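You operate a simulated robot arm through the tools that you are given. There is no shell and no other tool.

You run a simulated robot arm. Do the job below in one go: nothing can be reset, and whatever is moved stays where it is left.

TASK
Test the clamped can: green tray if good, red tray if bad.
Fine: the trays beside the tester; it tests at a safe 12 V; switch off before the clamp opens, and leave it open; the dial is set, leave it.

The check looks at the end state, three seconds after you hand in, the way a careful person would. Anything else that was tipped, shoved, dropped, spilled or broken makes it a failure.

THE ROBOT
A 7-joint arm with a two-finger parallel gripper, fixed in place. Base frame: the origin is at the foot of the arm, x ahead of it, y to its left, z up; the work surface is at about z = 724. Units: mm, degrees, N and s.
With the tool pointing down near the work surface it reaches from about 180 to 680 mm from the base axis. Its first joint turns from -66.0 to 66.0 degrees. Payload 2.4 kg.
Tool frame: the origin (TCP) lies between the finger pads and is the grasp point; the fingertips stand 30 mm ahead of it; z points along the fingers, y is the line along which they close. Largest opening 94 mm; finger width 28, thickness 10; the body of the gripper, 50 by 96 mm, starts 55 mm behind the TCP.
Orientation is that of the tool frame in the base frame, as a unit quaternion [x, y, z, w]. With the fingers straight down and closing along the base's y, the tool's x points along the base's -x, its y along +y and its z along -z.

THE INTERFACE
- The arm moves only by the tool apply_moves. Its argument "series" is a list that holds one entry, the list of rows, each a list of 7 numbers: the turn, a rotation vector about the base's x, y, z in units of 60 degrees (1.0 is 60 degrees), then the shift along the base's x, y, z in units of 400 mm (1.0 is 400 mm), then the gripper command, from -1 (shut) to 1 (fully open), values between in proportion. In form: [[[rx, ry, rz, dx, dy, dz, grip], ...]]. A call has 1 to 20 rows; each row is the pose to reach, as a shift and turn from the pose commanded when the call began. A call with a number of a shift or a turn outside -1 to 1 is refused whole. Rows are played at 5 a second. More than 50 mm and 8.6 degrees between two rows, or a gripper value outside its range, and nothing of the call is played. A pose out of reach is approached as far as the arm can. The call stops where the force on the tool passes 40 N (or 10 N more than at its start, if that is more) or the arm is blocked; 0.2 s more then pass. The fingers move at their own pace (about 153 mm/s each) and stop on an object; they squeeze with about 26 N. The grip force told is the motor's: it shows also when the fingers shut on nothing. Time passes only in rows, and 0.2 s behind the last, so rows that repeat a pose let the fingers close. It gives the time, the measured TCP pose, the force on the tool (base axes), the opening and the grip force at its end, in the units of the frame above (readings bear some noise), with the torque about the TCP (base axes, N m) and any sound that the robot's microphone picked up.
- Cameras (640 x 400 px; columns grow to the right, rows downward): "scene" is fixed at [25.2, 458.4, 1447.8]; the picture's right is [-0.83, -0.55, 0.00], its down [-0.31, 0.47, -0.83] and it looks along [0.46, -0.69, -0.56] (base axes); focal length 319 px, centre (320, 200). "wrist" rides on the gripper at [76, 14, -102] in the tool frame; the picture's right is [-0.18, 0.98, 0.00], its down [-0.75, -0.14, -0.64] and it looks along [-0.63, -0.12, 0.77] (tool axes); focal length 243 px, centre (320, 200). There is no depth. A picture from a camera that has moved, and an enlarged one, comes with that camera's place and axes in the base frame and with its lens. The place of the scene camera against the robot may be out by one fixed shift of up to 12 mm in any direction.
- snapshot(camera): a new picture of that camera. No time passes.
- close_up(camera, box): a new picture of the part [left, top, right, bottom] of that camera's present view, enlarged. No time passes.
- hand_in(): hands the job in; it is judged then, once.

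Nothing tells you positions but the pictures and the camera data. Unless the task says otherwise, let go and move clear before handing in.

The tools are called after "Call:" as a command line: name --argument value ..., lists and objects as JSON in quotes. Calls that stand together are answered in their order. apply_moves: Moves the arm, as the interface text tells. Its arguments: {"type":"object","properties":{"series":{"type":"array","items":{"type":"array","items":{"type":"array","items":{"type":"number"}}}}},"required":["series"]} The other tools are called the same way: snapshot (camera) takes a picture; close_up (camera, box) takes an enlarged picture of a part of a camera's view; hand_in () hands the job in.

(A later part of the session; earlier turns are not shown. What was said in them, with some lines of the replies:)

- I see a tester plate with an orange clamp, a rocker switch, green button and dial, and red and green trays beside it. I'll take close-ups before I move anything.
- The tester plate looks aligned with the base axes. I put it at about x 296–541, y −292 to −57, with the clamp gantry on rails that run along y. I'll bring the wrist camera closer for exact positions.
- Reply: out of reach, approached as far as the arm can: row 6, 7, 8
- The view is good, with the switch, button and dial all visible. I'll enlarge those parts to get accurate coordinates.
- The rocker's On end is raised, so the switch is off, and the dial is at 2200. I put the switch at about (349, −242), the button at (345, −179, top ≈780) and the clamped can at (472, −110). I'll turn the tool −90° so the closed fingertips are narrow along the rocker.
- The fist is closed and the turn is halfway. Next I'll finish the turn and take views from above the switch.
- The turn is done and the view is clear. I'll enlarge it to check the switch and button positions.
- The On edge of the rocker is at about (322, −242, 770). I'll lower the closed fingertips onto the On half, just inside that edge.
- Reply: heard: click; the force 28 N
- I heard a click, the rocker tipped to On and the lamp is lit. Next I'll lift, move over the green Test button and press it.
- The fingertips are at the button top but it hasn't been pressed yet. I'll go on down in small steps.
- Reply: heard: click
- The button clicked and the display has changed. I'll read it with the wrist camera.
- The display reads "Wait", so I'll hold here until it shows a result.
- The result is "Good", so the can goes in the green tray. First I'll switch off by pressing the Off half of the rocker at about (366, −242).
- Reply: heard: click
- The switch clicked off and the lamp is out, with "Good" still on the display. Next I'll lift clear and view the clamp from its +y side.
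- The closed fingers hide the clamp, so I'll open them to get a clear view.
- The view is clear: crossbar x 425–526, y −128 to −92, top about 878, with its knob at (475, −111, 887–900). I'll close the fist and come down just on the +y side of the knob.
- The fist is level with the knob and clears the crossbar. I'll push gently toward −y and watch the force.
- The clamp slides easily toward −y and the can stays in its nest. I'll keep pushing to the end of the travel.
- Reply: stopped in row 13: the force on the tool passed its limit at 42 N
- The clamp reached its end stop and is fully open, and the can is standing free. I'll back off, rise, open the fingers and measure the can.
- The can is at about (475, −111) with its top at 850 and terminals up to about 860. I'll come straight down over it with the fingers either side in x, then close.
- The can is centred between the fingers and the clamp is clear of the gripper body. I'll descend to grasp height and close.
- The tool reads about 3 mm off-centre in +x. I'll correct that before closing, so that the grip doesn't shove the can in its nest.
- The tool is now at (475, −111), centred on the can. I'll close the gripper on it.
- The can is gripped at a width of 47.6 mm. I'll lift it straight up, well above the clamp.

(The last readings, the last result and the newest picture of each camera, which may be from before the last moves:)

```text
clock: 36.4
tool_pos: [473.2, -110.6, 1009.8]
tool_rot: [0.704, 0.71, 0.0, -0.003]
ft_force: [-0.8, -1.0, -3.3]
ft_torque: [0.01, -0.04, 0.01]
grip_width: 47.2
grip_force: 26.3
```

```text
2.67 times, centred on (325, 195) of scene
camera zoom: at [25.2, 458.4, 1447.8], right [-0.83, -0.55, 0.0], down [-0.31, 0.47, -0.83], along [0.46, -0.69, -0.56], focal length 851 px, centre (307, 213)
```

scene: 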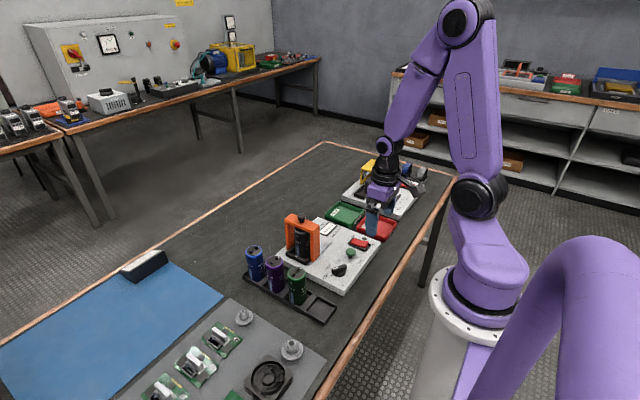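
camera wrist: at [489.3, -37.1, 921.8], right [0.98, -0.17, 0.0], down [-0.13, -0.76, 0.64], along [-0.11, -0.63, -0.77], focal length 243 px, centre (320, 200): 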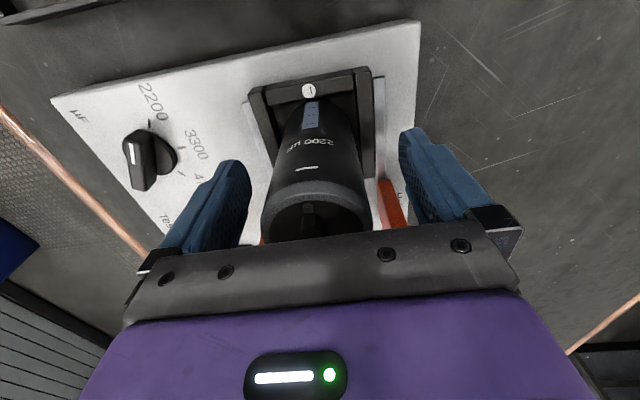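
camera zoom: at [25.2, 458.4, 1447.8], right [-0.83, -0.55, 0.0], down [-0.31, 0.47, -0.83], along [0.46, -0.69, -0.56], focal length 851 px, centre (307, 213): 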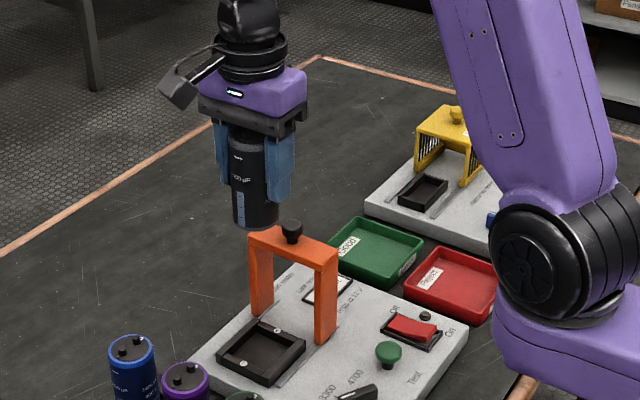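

The can is clear of everything and weighs about 0.3 kg. Next I'll carry it over the clamp to above the green tray.

Call:
apply_moves --series '[[[0, 0, 0, 0.002, -0.05, 0, -1], [0, 0, 0, 0.005, -0.13, 0, -1], [0, 0, 0, 0.008, -0.21, 0, -1], [0, 0, 0, 0.01, -0.29, 0, -1], [0, 0, 0, 0.012, -0.37, 0, -1], [0, 0, 0, 0.014, -0.45, 0, -1], [0, 0, 0, 0.016, -0.53, 0, -1], [0, 0, 0, 0.018, -0.61, 0, -1], [0, 0, 0, 0.02, -0.65, 0, -1], [0, 0, 0, 0.02, -0.661, 0, -1], [0, 0, 0, 0.02, -0.661, 0, -1]]]'

Call:
snapshot --camera "wrist"

Call:
close_up --camera "scene" --box '[290, 100, 440, 260]'

```text
clock: 38.8
tool_pos: [483.2, -376.9, 1011.5]
tool_rot: [0.703, 0.711, 0.0, -0.004]
ft_force: [-0.1, -0.1, -2.9]
ft_torque: [0.0, 0.0, 0.05]
grip_width: 46.8
grip_force: 26.1
```

```text
taken
camera wrist: at [497.1, -302.2, 1114.0], right [0.98, -0.17, 0.0], down [-0.13, -0.76, 0.64], along [-0.11, -0.63, -0.77], focal length 243 px, centre (320, 200)
```

wrist: 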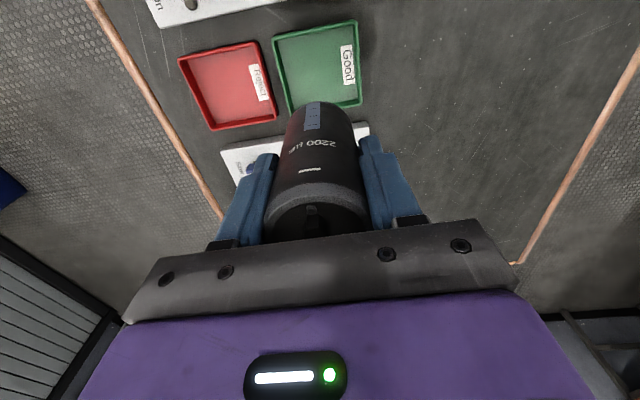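

```text
2.50 times, centred on (365, 180) of scene
camera zoom: at [25.2, 458.3, 1447.8], right [-0.83, -0.55, 0.0], down [-0.31, 0.47, -0.83], along [0.46, -0.69, -0.56], focal length 798 px, centre (208, 250)
```

zoom: 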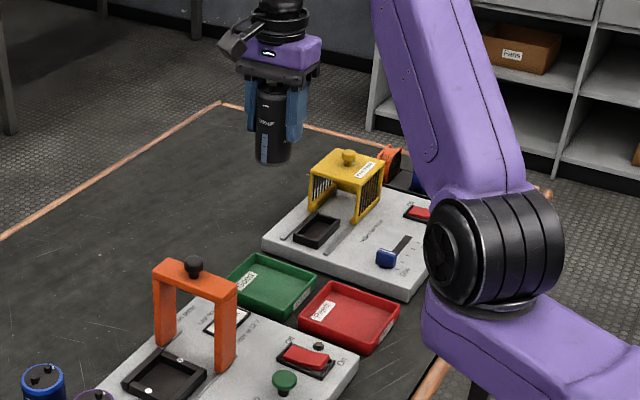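

I'm above the green tray. I'll check its exact position relative to the can before lowering.

Call:
close_up --camera "wrist" --box '[250, 0, 400, 130]'

Call:
close_up --camera "scene" --box '[360, 180, 430, 250]'

Call:
close_up --camera "scene" --box '[370, 140, 440, 240]'

```text
3.08 times, centred on (325, 65) of wrist
camera zoom: at [497.1, -302.2, 1114.0], right [0.98, -0.17, 0.0], down [-0.13, -0.76, 0.64], along [-0.11, -0.63, -0.77], focal length 746 px, centre (305, 615)
```

zoom: 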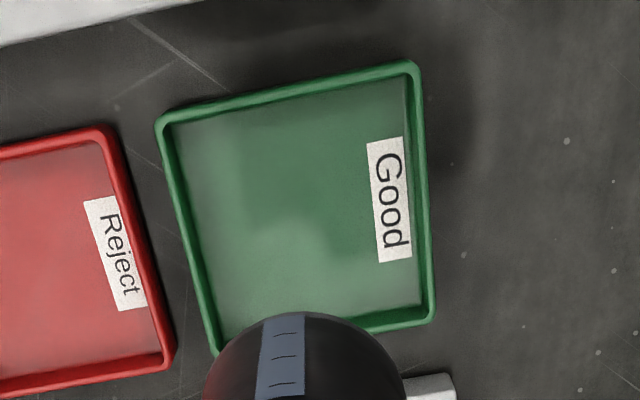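

```text
5.71 times, centred on (395, 215) of scene
camera zoom: at [25.2, 458.3, 1447.8], right [-0.83, -0.55, 0.0], down [-0.31, 0.47, -0.83], along [0.46, -0.69, -0.56], focal length 1823 px, centre (-109, 114)
```

zoom: 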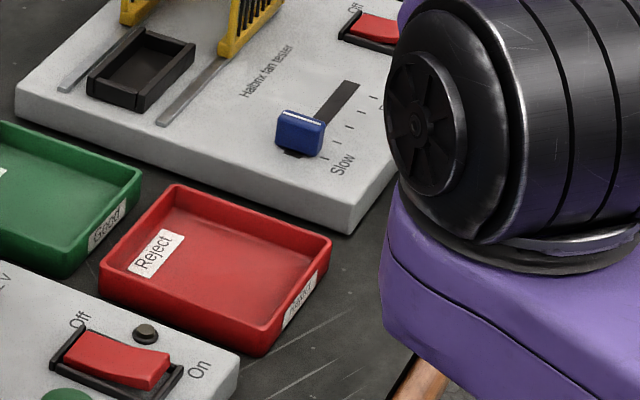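

```text
4.00 times, centred on (405, 190) of scene
camera zoom: at [25.2, 458.3, 1447.8], right [-0.83, -0.55, 0.0], down [-0.31, 0.47, -0.83], along [0.46, -0.69, -0.56], focal length 1276 px, centre (-20, 240)
```

zoom: 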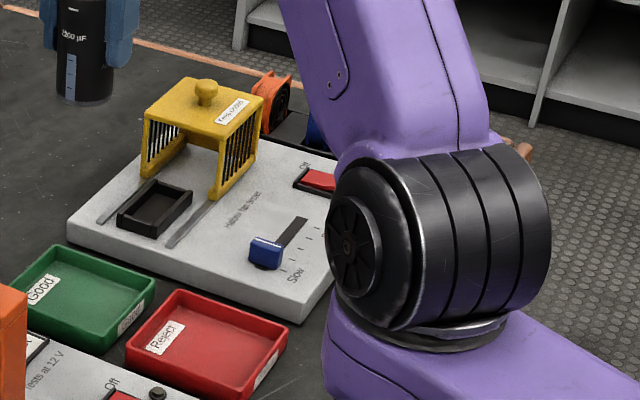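

The tray is centred near (482, −380) and its inside is about 100 mm square, so the can fits with good margin. I'll lower to about 10 mm above the tray floor.

Call:
apply_moves --series '[[[0, 0, 0, -0.002, -0.006, -0.08, -1], [0, 0, 0, -0.002, -0.006, -0.17, -1], [0, 0, 0, -0.002, -0.006, -0.26, -1], [0, 0, 0, -0.002, -0.006, -0.34, -1], [0, 0, 0, -0.002, -0.006, -0.41, -1], [0, 0, 0, -0.002, -0.006, -0.46, -1], [0, 0, 0, -0.002, -0.006, -0.5, -1], [0, 0, 0, -0.002, -0.006, -0.52, -1], [0, 0, 0, -0.002, -0.006, -0.52, -1]]]'

Call:
close_up --camera "scene" --box '[310, 160, 410, 240]'

Call:
snapshot --camera "wrist"

```text
clock: 40.8
tool_pos: [483.2, -379.6, 801.4]
tool_rot: [0.704, 0.711, 0.001, -0.002]
ft_force: [-0.3, 0.1, -2.8]
ft_torque: [-0.02, 0.04, 0.0]
grip_width: 47.2
grip_force: 26.3
```

```text
5.00 times, centred on (360, 200) of scene
camera zoom: at [25.2, 458.3, 1447.8], right [-0.83, -0.55, 0.0], down [-0.31, 0.47, -0.83], along [0.46, -0.69, -0.56], focal length 1596 px, centre (120, 200)
```

zoom: 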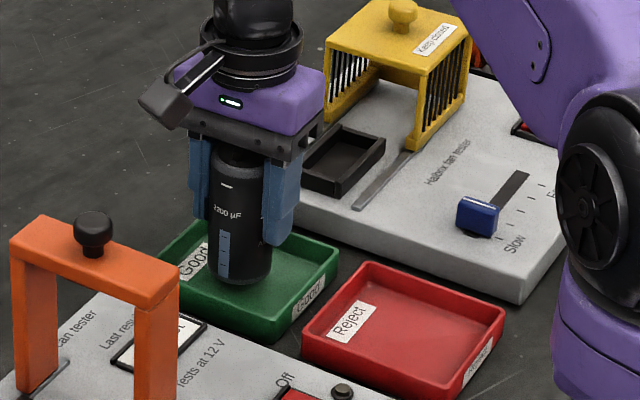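

```text
taken
camera wrist: at [496.6, -304.0, 905.8], right [0.98, -0.17, 0.0], down [-0.13, -0.76, 0.64], along [-0.11, -0.63, -0.77], focal length 243 px, centre (320, 200)
```

wrist: 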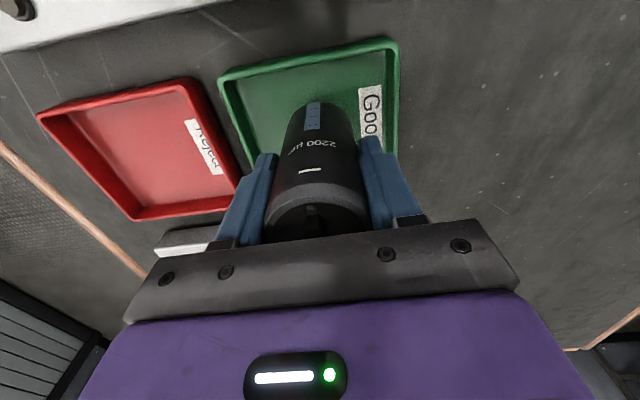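

The can is hanging inside the tray just above its floor. I'll lower it in small steps until the force shows contact.

Call:
apply_moves --series '[[[0, 0, 0, 0, 0, -0.004, -1], [0, 0, 0, 0, 0, -0.008, -1], [0, 0, 0, 0, 0, -0.012, -1], [0, 0, 0, 0, 0, -0.015, -1]]]'

```text
clock: 41.8
tool_pos: [482.2, -378.8, 795.0]
tool_rot: [0.704, 0.71, 0.001, -0.003]
ft_force: [-0.5, 0.2, -2.2]
ft_torque: [0.03, -0.04, 0.0]
grip_width: 47.2
grip_force: 25.7
```

There is no contact yet, so I'll keep lowering slowly.

Call:
apply_moves --series '[[[0, 0, 0, 0, 0, -0.003, -1], [0, 0, 0, 0, 0, -0.006, -1]]]'

Call:
close_up --camera "scene" --box '[330, 190, 390, 240]'

```text
clock: 42.4
tool_pos: [481.8, -379.0, 794.0]
tool_rot: [0.704, 0.71, 0.001, -0.003]
ft_force: [0.4, 0.8, -2.0]
ft_torque: [-0.02, -0.03, -0.02]
grip_width: 46.9
grip_force: 25.7
```

```text
8.00 times, centred on (360, 215) of scene
camera zoom: at [25.2, 458.3, 1447.8], right [-0.83, -0.55, 0.0], down [-0.31, 0.47, -0.83], along [0.46, -0.69, -0.56], focal length 2553 px, centre (0, 80)
```

zoom: 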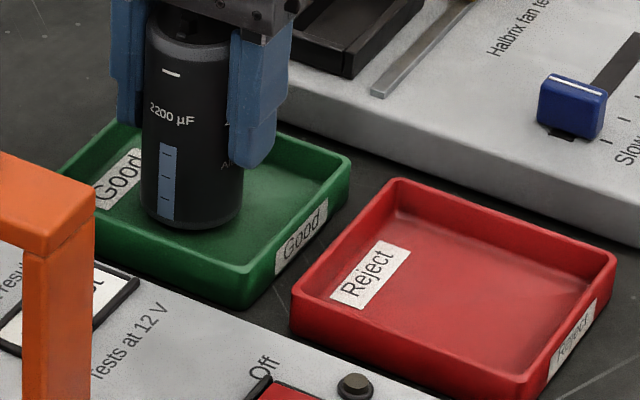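

Call:
apply_moves --series '[[[0, 0, 0, 0, 0, -0.003, -1], [0, 0, 0, 0, 0, -0.006, -1]]]'

```text
clock: 43.0
tool_pos: [482.9, -379.2, 791.3]
tool_rot: [0.704, 0.71, 0.001, -0.002]
ft_force: [-0.3, -0.5, -3.0]
ft_torque: [0.0, 0.0, -0.01]
grip_width: 47.0
grip_force: 25.9
```

The can is still hanging with no contact, so I'll lower a little further.

Call:
apply_moves --series '[[[0, 0, 0, 0, 0, -0.0025, -1], [0, 0, 0, 0, 0, -0.005, -1]]]'

```text
clock: 43.6
tool_pos: [482.3, -378.6, 788.7]
tool_rot: [0.704, 0.71, 0.0, -0.003]
ft_force: [0.1, 0.1, -0.1]
ft_torque: [-0.03, -0.02, -0.01]
grip_width: 47.1
grip_force: 25.9
```

The weight has come off, so the can is touching the floor. I'll take one more small step to seat it.

Call:
apply_moves --series '[[[0, 0, 0, 0, 0, -0.001, -1], [0, 0, 0, 0, 0, -0.002, -1]]]'

Call:
close_up --camera "scene" --box '[330, 190, 390, 240]'

```text
clock: 44.2
tool_pos: [483.0, -378.1, 789.6]
tool_rot: [0.704, 0.71, 0.0, -0.002]
ft_force: [-5.0, 2.4, 16.6]
ft_torque: [0.01, 0.1, -0.01]
grip_width: 47.0
grip_force: 25.8
```

```text
8.00 times, centred on (360, 215) of scene
camera zoom: at [24.8, 458.6, 1447.7], right [-0.83, -0.55, 0.0], down [-0.31, 0.47, -0.83], along [0.46, -0.69, -0.56], focal length 2553 px, centre (0, 80)
```

zoom: 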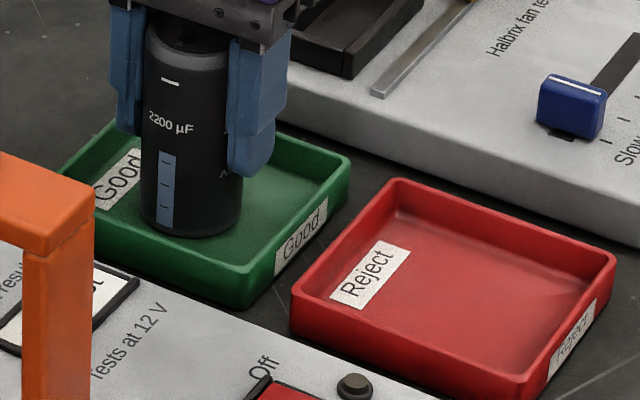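

The can is on the tray floor, pressed slightly hard. I'll ease up about 0.8 mm and then open the fingers gently, only part way.

Call:
apply_moves --series '[[[0, 0, 0, 0, 0, 0.001, -1], [0, 0, 0, 0, 0, 0.002, -1], [0, 0, 0, 0, 0, 0.002, 0.02], [0, 0, 0, 0, 0, 0.002, 0.08], [0, 0, 0, 0, 0, 0.002, 0.2], [0, 0, 0, 0, 0, 0.002, 0.35], [0, 0, 0, 0, 0, 0.002, 0.35]]]'

Call:
close_up --camera "scene" --box '[330, 180, 390, 240]'

Call:
snapshot --camera "wrist"

```text
clock: 45.8
tool_pos: [482.8, -377.6, 787.6]
tool_rot: [0.704, 0.71, 0.001, -0.004]
ft_force: [0.4, 0.1, 0.2]
ft_torque: [0.02, 0.01, 0.01]
grip_width: 63.3
grip_force: 0.0
```

```text
6.67 times, centred on (360, 210) of scene
camera zoom: at [25.2, 458.4, 1447.8], right [-0.83, -0.55, 0.0], down [-0.31, 0.47, -0.83], along [0.46, -0.69, -0.56], focal length 2127 px, centre (53, 133)
```

zoom: 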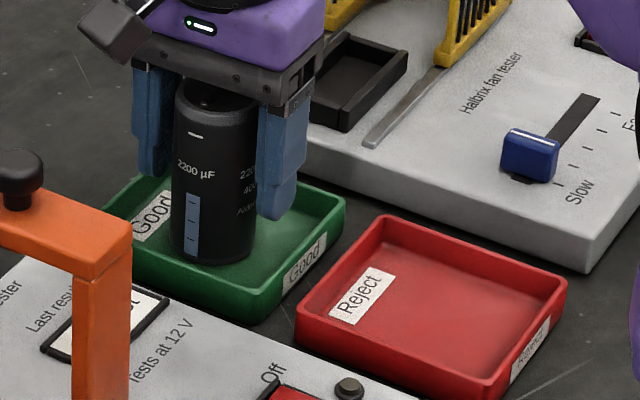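

```text
taken
camera wrist: at [495.7, -303.2, 892.7], right [0.98, -0.17, 0.0], down [-0.13, -0.76, 0.64], along [-0.11, -0.63, -0.77], focal length 243 px, centre (320, 200)
```

wrist: 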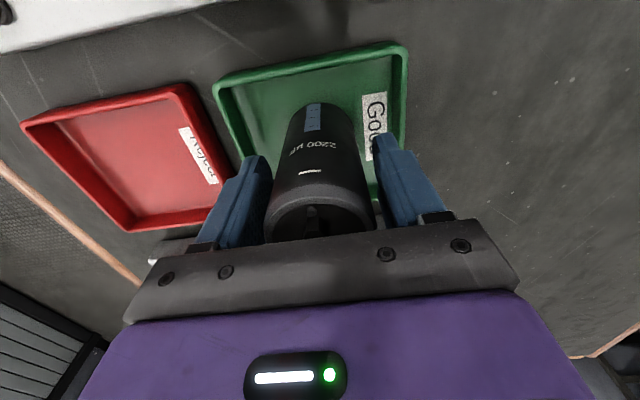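

The can is released and standing upright in the green tray. I'll rise straight up and clear.

Call:
apply_moves --series '[[[0, 0, 0, 0, 0, 0.03, 0.35], [0, 0, 0, 0, 0, 0.08, 0.35], [0, 0, 0, 0, 0, 0.15, 0.35], [0, 0, 0, 0, 0, 0.23, 0.35], [0, 0, 0, 0, 0, 0.32, 0.35], [0, 0, 0, 0, 0, 0.42, 0.35], [0, 0, 0, 0, 0, 0.52, 0.35], [0, 0, 0, -0.08, 0.06, 0.55, 0.35], [0, 0, 0, -0.16, 0.12, 0.58, 0.35], [0, 0, 0, -0.16, 0.12, 0.58, 0.35]]]'

Call:
snapshot --camera "scene"

Call:
close_up --camera "scene" --box '[230, 170, 420, 300]'

Call:
snapshot --camera "wrist"

```text
clock: 48.0
tool_pos: [418.8, -329.7, 1021.7]
tool_rot: [0.704, 0.71, 0.0, -0.003]
ft_force: [-0.4, 0.0, 0.0]
ft_torque: [0.02, -0.03, 0.01]
grip_width: 63.8
grip_force: 0.1
```

```text
taken
```

scene: 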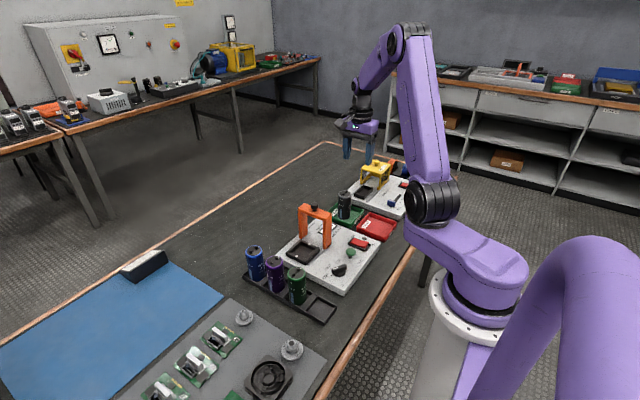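

```text
3.08 times, centred on (325, 235) of scene
camera zoom: at [25.2, 458.4, 1447.8], right [-0.83, -0.55, 0.0], down [-0.31, 0.47, -0.83], along [0.46, -0.69, -0.56], focal length 982 px, centre (305, 92)
```

zoom: 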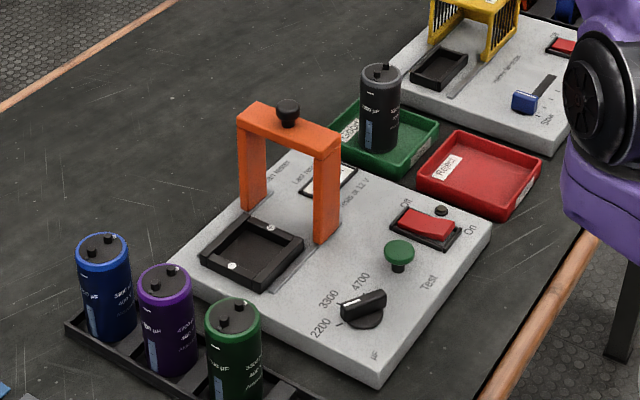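

```text
taken
camera wrist: at [433.0, -255.8, 1124.3], right [0.98, -0.17, 0.0], down [-0.13, -0.76, 0.64], along [-0.12, -0.63, -0.77], focal length 243 px, centre (320, 200)
```

wrist: 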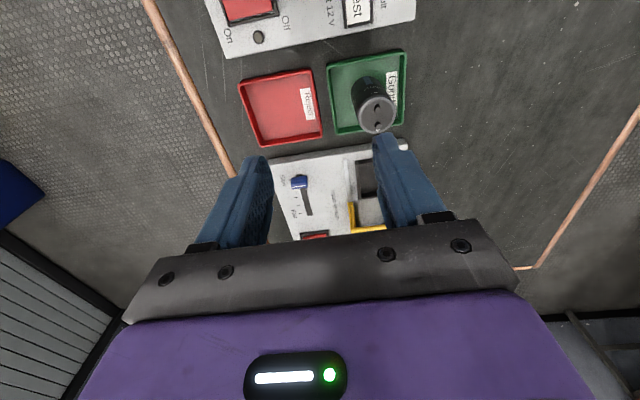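

The can stands in the Good tray, the clamp is open, the switch is off and the dial hasn't moved. I'll do one last close check before handing in.

Call:
close_up --camera "wrist" --box '[210, 0, 430, 150]'

Call:
close_up --camera "scene" --box '[320, 180, 400, 290]'

```text
2.67 times, centred on (320, 75) of wrist
camera zoom: at [433.0, -255.8, 1124.3], right [0.98, -0.17, 0.0], down [-0.13, -0.76, 0.64], along [-0.12, -0.63, -0.77], focal length 647 px, centre (320, 533)
```

zoom: 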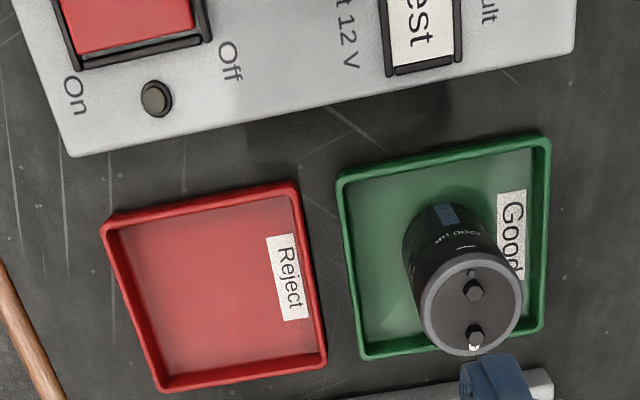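

```text
3.64 times, centred on (360, 235) of scene
camera zoom: at [25.2, 458.4, 1447.8], right [-0.83, -0.55, 0.0], down [-0.31, 0.47, -0.83], along [0.46, -0.69, -0.56], focal length 1160 px, centre (174, 73)
```

zoom: 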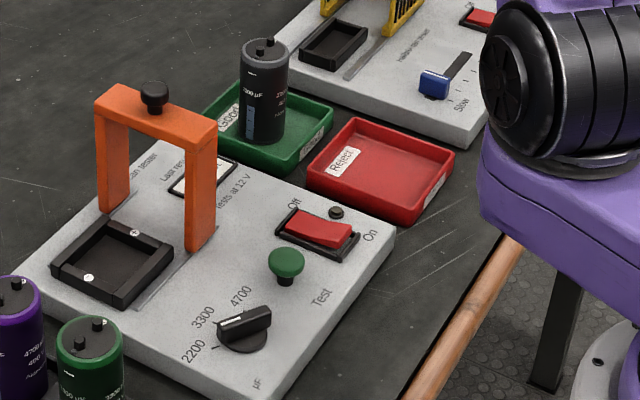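

The can stands upright in the green tray, the clamp is open, the switch is off with its lamp out, and the dial is still at 2200. The display appears to be back at "No test" now that the can is out, and it read "Good" while the can was clamped. Nothing else looks disturbed and the arm is clear, so I'm handing in.

Call:
hand_in

```text
The job is handed in.
```

The clamped can tested "Good" at 12 V, so I put it upright in the green tray and handed the job in.

- **Switch:** I turned it off before opening the clamp, and its lamp is out.
- **Clamp:** I slid it back to its end stop and left it open.
- **Dial:** I didn't touch it, and it is still at 2200.
- **Display:** It appears to be back at "No test" now that the can is out. It read "Good" while the can was clamped.

I saw nothing else tipped or moved in the final pictures, and the arm is clear of the tester and trays.
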